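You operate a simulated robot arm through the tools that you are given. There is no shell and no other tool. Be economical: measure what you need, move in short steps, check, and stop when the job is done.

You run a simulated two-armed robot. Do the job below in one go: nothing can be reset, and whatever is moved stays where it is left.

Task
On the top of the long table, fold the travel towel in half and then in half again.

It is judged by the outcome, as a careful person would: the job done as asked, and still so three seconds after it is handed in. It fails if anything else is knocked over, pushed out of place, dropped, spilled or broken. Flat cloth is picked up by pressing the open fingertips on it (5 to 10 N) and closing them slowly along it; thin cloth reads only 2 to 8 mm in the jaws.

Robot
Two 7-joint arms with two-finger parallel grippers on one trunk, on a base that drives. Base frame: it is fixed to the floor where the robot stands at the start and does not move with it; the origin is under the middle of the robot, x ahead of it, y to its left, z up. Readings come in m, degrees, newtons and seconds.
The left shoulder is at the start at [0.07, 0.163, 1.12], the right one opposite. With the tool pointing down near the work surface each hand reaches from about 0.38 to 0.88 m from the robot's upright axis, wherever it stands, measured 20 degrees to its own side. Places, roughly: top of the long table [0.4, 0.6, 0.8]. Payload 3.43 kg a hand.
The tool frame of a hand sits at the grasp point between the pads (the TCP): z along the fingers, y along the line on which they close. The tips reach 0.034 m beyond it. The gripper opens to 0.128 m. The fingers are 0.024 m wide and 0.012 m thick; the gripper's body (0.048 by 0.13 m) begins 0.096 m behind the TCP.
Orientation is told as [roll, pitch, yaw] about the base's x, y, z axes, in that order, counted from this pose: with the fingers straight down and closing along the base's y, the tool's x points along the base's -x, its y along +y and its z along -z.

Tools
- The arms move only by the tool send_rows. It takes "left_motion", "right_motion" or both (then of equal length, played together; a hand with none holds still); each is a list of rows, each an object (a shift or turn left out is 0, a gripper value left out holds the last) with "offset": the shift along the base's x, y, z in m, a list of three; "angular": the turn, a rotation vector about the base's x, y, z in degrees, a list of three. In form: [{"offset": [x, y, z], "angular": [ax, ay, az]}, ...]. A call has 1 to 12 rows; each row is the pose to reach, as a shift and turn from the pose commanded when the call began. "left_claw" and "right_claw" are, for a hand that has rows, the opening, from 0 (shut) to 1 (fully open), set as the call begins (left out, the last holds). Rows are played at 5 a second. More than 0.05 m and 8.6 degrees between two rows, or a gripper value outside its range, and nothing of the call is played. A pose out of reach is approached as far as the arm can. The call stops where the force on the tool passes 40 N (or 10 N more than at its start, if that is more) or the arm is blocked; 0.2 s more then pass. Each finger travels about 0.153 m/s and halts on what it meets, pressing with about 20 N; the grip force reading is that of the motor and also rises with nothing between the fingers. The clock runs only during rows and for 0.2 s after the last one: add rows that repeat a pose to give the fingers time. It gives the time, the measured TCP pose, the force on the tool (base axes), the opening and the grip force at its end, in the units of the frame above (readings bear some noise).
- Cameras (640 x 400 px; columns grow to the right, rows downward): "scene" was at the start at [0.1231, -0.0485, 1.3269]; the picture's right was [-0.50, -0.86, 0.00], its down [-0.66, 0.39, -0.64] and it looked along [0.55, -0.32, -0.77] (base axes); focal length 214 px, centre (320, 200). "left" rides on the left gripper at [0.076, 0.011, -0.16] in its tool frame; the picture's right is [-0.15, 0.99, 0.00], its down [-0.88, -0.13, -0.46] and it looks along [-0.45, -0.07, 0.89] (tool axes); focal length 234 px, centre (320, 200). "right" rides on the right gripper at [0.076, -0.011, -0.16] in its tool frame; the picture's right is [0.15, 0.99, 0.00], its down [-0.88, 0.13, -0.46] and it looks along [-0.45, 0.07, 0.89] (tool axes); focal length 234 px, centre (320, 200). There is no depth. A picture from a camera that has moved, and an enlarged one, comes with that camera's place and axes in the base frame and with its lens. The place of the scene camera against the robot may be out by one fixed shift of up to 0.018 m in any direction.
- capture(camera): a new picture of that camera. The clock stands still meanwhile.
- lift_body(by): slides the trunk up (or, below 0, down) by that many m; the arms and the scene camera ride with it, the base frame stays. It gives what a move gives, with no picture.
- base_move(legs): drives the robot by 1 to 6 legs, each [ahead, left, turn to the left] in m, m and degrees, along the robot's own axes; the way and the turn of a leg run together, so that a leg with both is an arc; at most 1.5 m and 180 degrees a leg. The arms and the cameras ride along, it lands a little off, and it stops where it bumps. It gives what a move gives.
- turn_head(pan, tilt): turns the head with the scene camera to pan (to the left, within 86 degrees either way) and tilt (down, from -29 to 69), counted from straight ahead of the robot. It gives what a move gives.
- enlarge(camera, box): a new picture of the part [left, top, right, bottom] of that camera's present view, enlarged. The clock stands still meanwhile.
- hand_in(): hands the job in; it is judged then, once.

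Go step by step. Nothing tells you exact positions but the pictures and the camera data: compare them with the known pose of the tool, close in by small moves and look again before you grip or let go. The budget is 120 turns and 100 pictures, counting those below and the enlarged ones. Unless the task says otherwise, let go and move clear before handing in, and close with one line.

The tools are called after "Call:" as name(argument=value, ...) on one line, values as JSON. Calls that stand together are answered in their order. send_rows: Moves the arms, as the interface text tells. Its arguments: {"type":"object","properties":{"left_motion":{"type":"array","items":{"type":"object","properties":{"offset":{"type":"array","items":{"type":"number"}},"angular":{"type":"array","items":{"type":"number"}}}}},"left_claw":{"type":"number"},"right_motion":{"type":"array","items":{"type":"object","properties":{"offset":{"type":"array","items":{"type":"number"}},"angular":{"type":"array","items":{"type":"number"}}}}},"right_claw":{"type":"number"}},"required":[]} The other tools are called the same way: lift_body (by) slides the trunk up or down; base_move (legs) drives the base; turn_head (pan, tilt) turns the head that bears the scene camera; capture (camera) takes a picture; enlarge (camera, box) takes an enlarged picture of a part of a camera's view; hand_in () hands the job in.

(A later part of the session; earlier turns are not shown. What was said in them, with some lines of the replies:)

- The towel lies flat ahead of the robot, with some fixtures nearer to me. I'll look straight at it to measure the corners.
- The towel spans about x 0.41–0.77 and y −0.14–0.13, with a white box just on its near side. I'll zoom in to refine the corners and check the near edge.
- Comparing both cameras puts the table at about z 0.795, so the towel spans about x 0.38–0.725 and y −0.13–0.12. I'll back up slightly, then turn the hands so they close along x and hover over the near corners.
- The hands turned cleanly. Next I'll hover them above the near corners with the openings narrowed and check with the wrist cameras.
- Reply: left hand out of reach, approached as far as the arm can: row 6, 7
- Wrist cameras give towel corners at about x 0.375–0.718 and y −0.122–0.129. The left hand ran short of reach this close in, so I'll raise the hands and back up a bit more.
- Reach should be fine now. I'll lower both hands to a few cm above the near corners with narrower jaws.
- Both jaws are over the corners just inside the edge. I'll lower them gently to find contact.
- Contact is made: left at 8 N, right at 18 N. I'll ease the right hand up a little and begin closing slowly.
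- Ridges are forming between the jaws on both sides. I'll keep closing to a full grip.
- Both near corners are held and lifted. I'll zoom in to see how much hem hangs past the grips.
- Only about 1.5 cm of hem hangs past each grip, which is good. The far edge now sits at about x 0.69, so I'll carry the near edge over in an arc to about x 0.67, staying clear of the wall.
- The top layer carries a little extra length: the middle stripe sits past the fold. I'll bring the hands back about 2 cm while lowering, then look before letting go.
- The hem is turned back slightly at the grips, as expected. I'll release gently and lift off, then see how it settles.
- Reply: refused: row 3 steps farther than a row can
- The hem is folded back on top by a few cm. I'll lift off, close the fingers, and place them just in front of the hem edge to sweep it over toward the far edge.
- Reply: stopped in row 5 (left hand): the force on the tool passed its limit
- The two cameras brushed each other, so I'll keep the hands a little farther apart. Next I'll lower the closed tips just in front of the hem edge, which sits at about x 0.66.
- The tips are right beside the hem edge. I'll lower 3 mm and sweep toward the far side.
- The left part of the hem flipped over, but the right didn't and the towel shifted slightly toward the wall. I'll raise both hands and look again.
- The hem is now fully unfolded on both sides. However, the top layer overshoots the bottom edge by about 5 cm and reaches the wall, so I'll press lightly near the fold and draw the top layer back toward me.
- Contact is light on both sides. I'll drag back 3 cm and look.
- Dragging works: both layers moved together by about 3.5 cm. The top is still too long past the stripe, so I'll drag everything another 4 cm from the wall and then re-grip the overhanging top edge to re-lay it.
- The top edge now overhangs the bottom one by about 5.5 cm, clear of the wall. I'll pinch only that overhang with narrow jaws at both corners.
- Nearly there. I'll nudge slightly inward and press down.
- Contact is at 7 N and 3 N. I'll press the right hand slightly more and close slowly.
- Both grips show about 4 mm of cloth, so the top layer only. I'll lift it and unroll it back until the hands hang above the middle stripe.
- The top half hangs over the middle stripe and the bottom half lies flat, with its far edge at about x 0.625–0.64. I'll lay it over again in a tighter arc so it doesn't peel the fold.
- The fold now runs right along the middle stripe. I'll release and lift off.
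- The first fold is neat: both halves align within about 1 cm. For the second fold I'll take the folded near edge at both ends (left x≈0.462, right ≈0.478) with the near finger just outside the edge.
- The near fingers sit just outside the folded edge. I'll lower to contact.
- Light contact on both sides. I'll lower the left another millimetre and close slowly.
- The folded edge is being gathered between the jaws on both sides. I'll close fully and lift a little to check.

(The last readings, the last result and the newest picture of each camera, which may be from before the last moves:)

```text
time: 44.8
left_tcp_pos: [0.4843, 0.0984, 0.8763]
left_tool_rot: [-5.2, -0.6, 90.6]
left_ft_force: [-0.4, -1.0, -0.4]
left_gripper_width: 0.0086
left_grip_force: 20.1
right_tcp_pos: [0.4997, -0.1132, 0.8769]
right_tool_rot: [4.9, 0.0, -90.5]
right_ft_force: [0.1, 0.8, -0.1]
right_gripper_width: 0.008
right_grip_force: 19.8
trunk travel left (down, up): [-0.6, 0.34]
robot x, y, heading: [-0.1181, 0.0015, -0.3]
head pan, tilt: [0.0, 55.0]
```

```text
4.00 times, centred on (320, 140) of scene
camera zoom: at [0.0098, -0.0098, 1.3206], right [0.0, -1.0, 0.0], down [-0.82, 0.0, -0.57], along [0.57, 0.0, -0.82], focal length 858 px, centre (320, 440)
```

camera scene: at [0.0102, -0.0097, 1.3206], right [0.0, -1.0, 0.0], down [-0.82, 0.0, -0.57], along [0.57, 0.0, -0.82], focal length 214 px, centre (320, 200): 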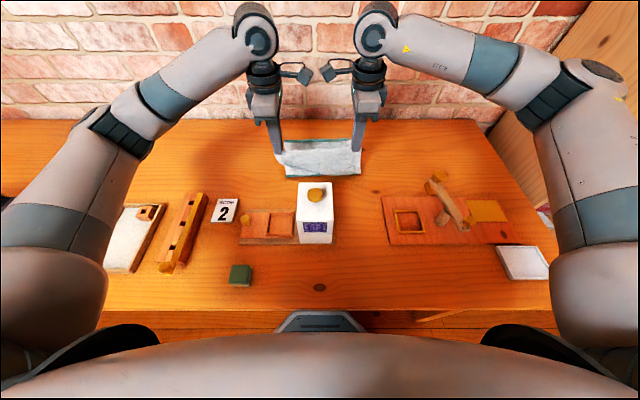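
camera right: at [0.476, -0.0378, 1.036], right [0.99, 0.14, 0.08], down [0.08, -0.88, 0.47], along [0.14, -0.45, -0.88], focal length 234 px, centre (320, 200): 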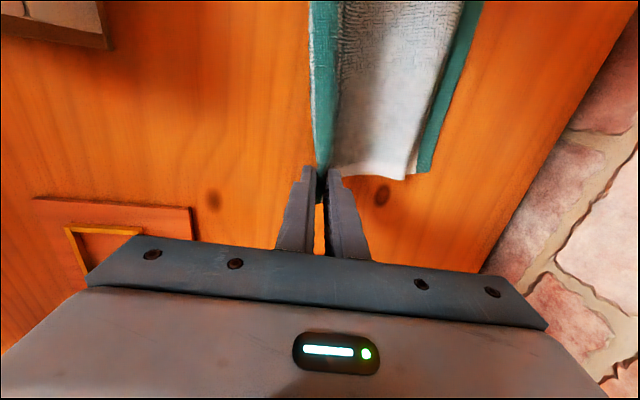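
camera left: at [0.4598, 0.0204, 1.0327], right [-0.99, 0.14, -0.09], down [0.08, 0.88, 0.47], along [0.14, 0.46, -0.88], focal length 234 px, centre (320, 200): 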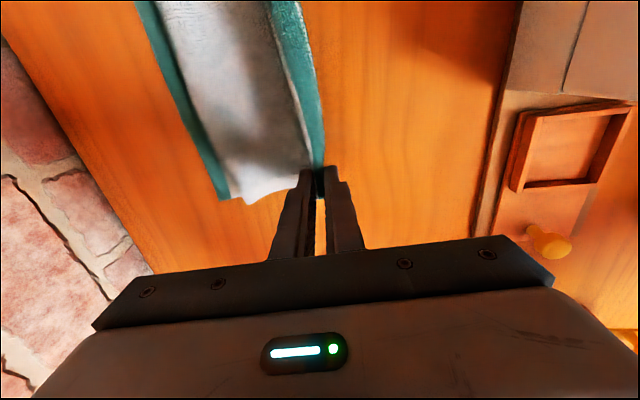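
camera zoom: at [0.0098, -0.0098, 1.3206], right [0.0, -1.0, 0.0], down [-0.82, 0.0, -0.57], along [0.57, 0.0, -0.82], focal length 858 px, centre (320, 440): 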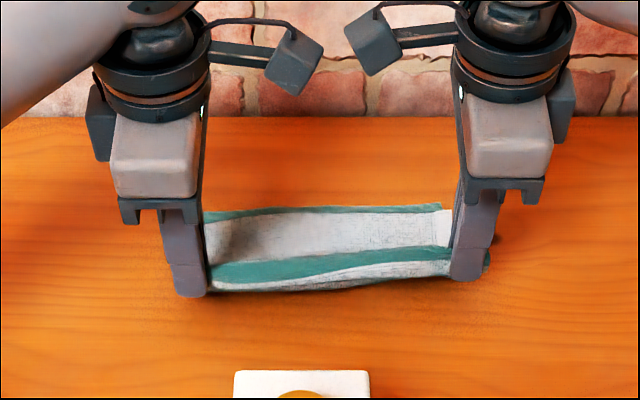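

Both layers are held at each end (8–9 mm). The far edge is now at about x 0.607–0.623, so I'll carry the fold over in a small arc to about x 0.58–0.595.

Call:
send_rows(left_motion=[{"offset": [0.008, 0, 0.01]}, {"offset": [0.018, 0, 0.017]}, {"offset": [0.038, 0, 0.021]}, {"offset": [0.058, 0, 0.017]}, {"offset": [0.075, 0, 0.006]}, {"offset": [0.087, 0, -0.009]}, {"offset": [0.093, 0, -0.02]}, {"offset": [0.093, 0, -0.02]}], right_motion=[{"offset": [0.008, 0, 0.01]}, {"offset": [0.018, 0, 0.017]}, {"offset": [0.038, 0, 0.021]}, {"offset": [0.058, 0, 0.017]}, {"offset": [0.075, 0, 0.006]}, {"offset": [0.087, 0, -0.009]}, {"offset": [0.093, 0, -0.02]}, {"offset": [0.093, 0, -0.02]}])

Call:
capture(camera="left")

Call:
capture(camera="right")

Call:
enlarge(camera="scene", box=[260, 90, 380, 190])

```text
time: 46.6
left_tcp_pos: [0.578, 0.0975, 0.855]
left_tool_rot: [-5.3, -0.5, 90.5]
left_ft_force: [0.0, -0.5, 1.1]
left_gripper_width: 0.0084
left_grip_force: 20.1
right_tcp_pos: [0.5936, -0.1124, 0.8571]
right_tool_rot: [5.0, -0.1, -90.7]
right_ft_force: [0.3, 1.0, 1.8]
right_gripper_width: 0.0079
right_grip_force: 20.4
trunk travel left (down, up): [-0.6, 0.34]
robot x, y, heading: [-0.1199, 0.0015, 0.1]
head pan, tilt: [0.0, 55.0]
```

```text
36 pictures are left
camera left: at [0.5529, 0.0205, 1.0138], right [-0.99, 0.14, -0.09], down [0.08, 0.88, 0.47], along [0.14, 0.46, -0.88], focal length 234 px, centre (320, 200)
```

left: 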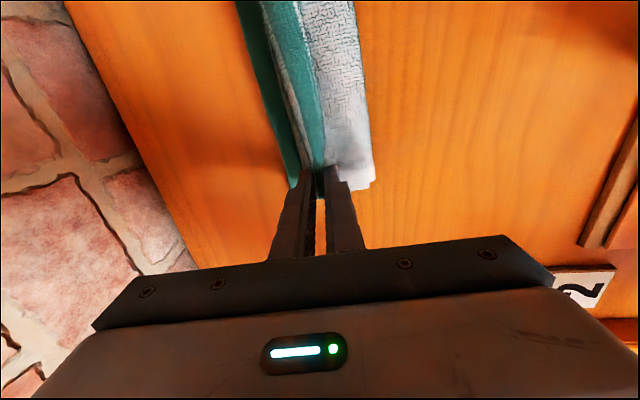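

```text
35 pictures are left
camera right: at [0.5689, -0.0375, 1.0163], right [0.99, 0.14, 0.09], down [0.08, -0.88, 0.47], along [0.14, -0.45, -0.88], focal length 234 px, centre (320, 200)
```

right: 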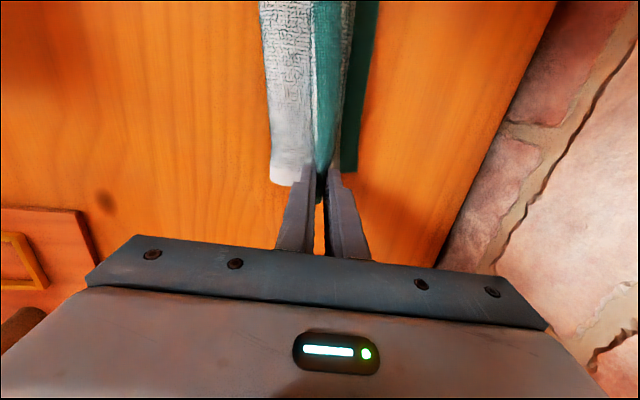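

```text
4.00 times, centred on (320, 140) of scene
camera zoom: at [0.0094, -0.0097, 1.3207], right [0.0, -1.0, 0.0], down [-0.82, 0.0, -0.57], along [0.57, 0.0, -0.82], focal length 858 px, centre (320, 440)
```

zoom: 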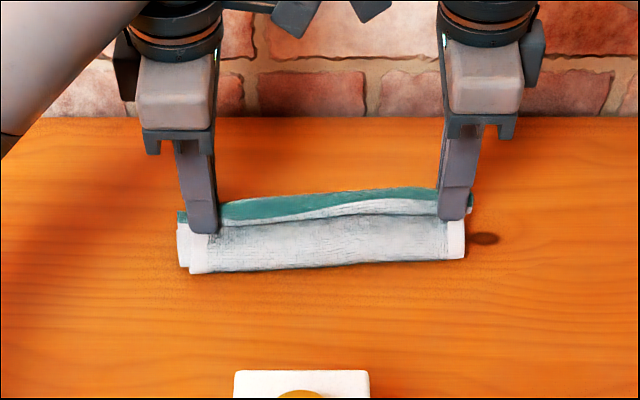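

The layers line up well. I'll release, and if the folded edge stands up I'll sweep it over as before.

Call:
send_rows(left_motion=[{"offset": [0, 0, -0.003]}, {"offset": [0, 0, -0.003]}, {"offset": [0, 0, -0.003]}], right_motion=[{"offset": [0, 0, -0.003]}, {"offset": [0, 0, -0.003]}, {"offset": [0, 0, -0.003]}], left_claw=0.3, right_claw=0.3)

Call:
send_rows(left_motion=[{"offset": [0, 0, 0.03]}, {"offset": [0, 0.01, 0.06]}, {"offset": [0, 0.04, 0.09]}, {"offset": [0, 0.07, 0.1]}], right_motion=[{"offset": [0, 0, 0.03]}, {"offset": [0, -0.01, 0.06]}, {"offset": [0, -0.04, 0.09]}, {"offset": [0, -0.07, 0.1]}])

Call:
enlarge(camera="scene", box=[260, 90, 380, 190])

Call:
capture(camera="left")

Call:
capture(camera="right")

```text
time: 47.4
left_tcp_pos: [0.5787, 0.0974, 0.8535]
left_tool_rot: [-5.3, -0.5, 90.5]
left_ft_force: [0.1, 0.3, 2.1]
left_gripper_width: 0.0381
left_grip_force: 0.1
right_tcp_pos: [0.5932, -0.1128, 0.8542]
right_tool_rot: [5.0, -0.1, -90.5]
right_ft_force: [1.4, -0.6, 1.7]
right_gripper_width: 0.0379
right_grip_force: 0.1
trunk travel left (down, up): [-0.6, 0.34]
robot x, y, heading: [-0.12, -0.0001, 0.0]
head pan, tilt: [0.0, 55.0]
```

```text
time: 48.4
left_tcp_pos: [0.5779, 0.1678, 0.9532]
left_tool_rot: [-5.4, -0.5, 90.5]
left_ft_force: [-0.4, 0.0, 0.3]
left_gripper_width: 0.0383
left_grip_force: 0.1
right_tcp_pos: [0.5921, -0.1835, 0.9539]
right_tool_rot: [4.8, 0.1, -90.4]
right_ft_force: [-0.7, -0.5, 0.0]
right_gripper_width: 0.0386
right_grip_force: 0.1
trunk travel left (down, up): [-0.6, 0.34]
robot x, y, heading: [-0.1178, -0.0043, -0.0]
head pan, tilt: [0.0, 55.0]
```

```text
4.00 times, centred on (320, 140) of scene
camera zoom: at [0.0096, -0.0097, 1.3206], right [0.0, -1.0, 0.0], down [-0.82, 0.0, -0.57], along [0.57, 0.0, -0.82], focal length 858 px, centre (320, 440)
```

zoom: 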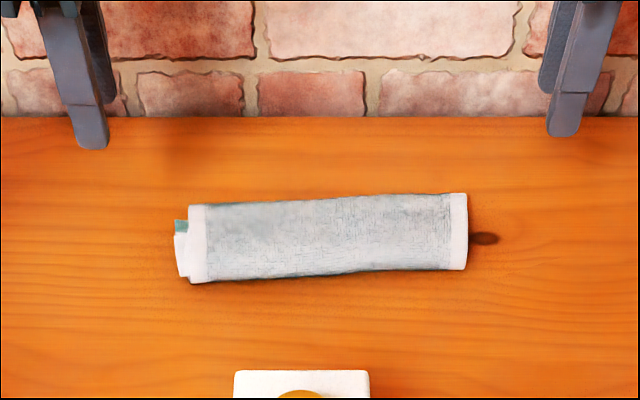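

```text
32 pictures are left
camera left: at [0.5525, 0.0908, 1.1109], right [-0.99, 0.14, -0.09], down [0.08, 0.88, 0.47], along [0.14, 0.46, -0.88], focal length 234 px, centre (320, 200)
```

left: 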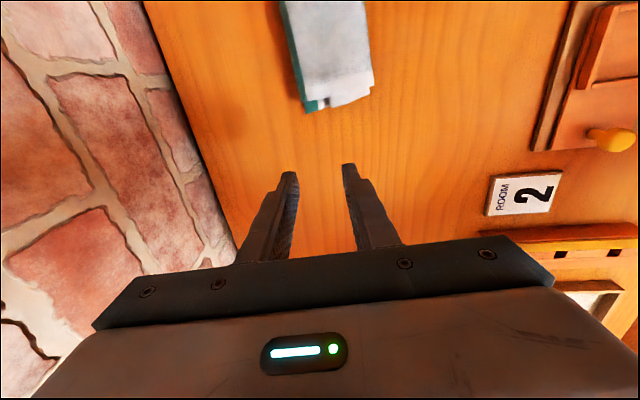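

```text
31 pictures are left
camera right: at [0.5683, -0.1081, 1.1126], right [0.99, 0.14, 0.09], down [0.08, -0.88, 0.47], along [0.14, -0.45, -0.88], focal length 234 px, centre (320, 200)
```

right: 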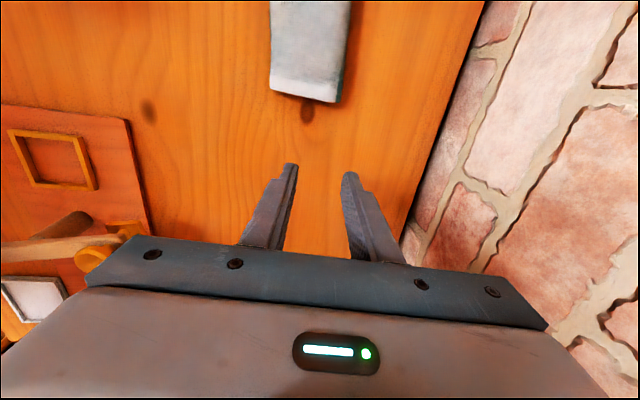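

The towel is now a neat quarter-size strip with aligned edges. I'll move the hands clear, let time pass, and check that it stays folded and nothing else moved.

Call:
send_rows(left_motion=[{"offset": [0, 0.03, 0.03]}, {"offset": [0, 0.06, 0.05]}, {"offset": [0, 0.06, 0.05]}, {"offset": [0, 0.06, 0.05]}, {"offset": [0, 0.06, 0.05]}, {"offset": [0, 0.06, 0.05]}, {"offset": [0, 0.06, 0.05]}, {"offset": [0, 0.06, 0.05]}, {"offset": [0, 0.06, 0.05]}, {"offset": [0, 0.06, 0.05]}], right_motion=[{"offset": [0, -0.03, 0.03]}, {"offset": [0, -0.06, 0.05]}, {"offset": [0, -0.06, 0.05]}, {"offset": [0, -0.06, 0.05]}, {"offset": [0, -0.06, 0.05]}, {"offset": [0, -0.06, 0.05]}, {"offset": [0, -0.06, 0.05]}, {"offset": [0, -0.06, 0.05]}, {"offset": [0, -0.06, 0.05]}, {"offset": [0, -0.06, 0.05]}])

Call:
enlarge(camera="scene", box=[265, 120, 375, 190])

Call:
capture(camera="scene")

```text
time: 50.6
left_tcp_pos: [0.5788, 0.2278, 1.0031]
left_tool_rot: [-5.3, -0.5, 90.5]
left_ft_force: [0.6, 0.7, -0.2]
left_gripper_width: 0.0385
left_grip_force: 0.0
right_tcp_pos: [0.5929, -0.2423, 1.0027]
right_tool_rot: [5.0, 0.1, -90.5]
right_ft_force: [-0.2, -0.3, -0.9]
right_gripper_width: 0.0383
right_grip_force: 0.1
trunk travel left (down, up): [-0.6, 0.34]
robot x, y, heading: [-0.1201, 0.0023, -0.2]
head pan, tilt: [0.0, 55.0]
```

```text
5.71 times, centred on (320, 155) of scene
camera zoom: at [0.01, -0.0098, 1.3206], right [0.0, -1.0, 0.0], down [-0.82, 0.0, -0.57], along [0.57, 0.0, -0.82], focal length 1226 px, centre (320, 457)
```

zoom: 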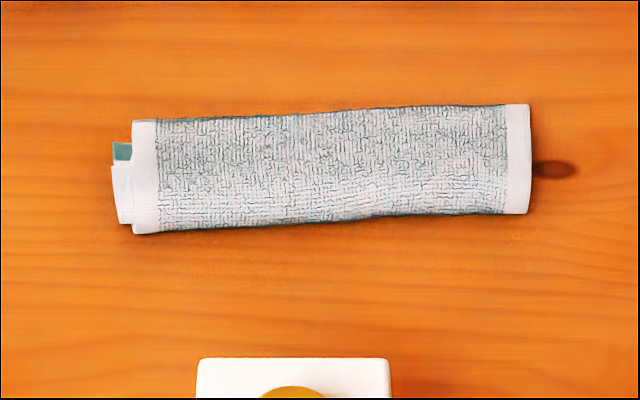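

```text
29 pictures are left
camera scene: at [0.01, -0.0098, 1.3206], right [0.0, -1.0, 0.0], down [-0.82, 0.0, -0.57], along [0.57, 0.0, -0.82], focal length 214 px, centre (320, 200)
```

scene: 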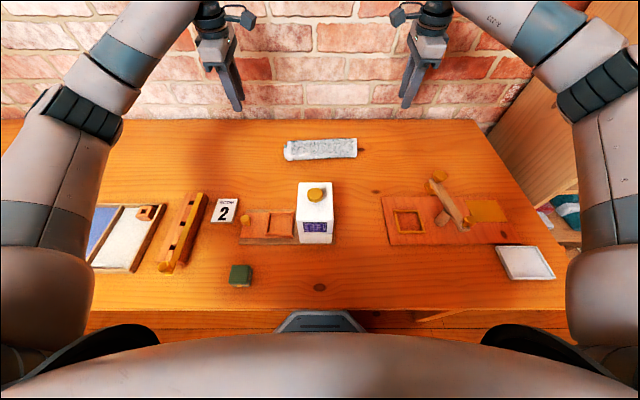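

The towel is stable as a four-layer folded strip, nothing else has moved, and the hands are clear, so I'll hand it in.

Call:
hand_in()

```text
The job is handed in.
```

The travel towel is folded in half and then in half again on the long table, both folds running the same way, so it ends as a four-layer strip with edges aligned to about 1 cm; nothing else was moved.
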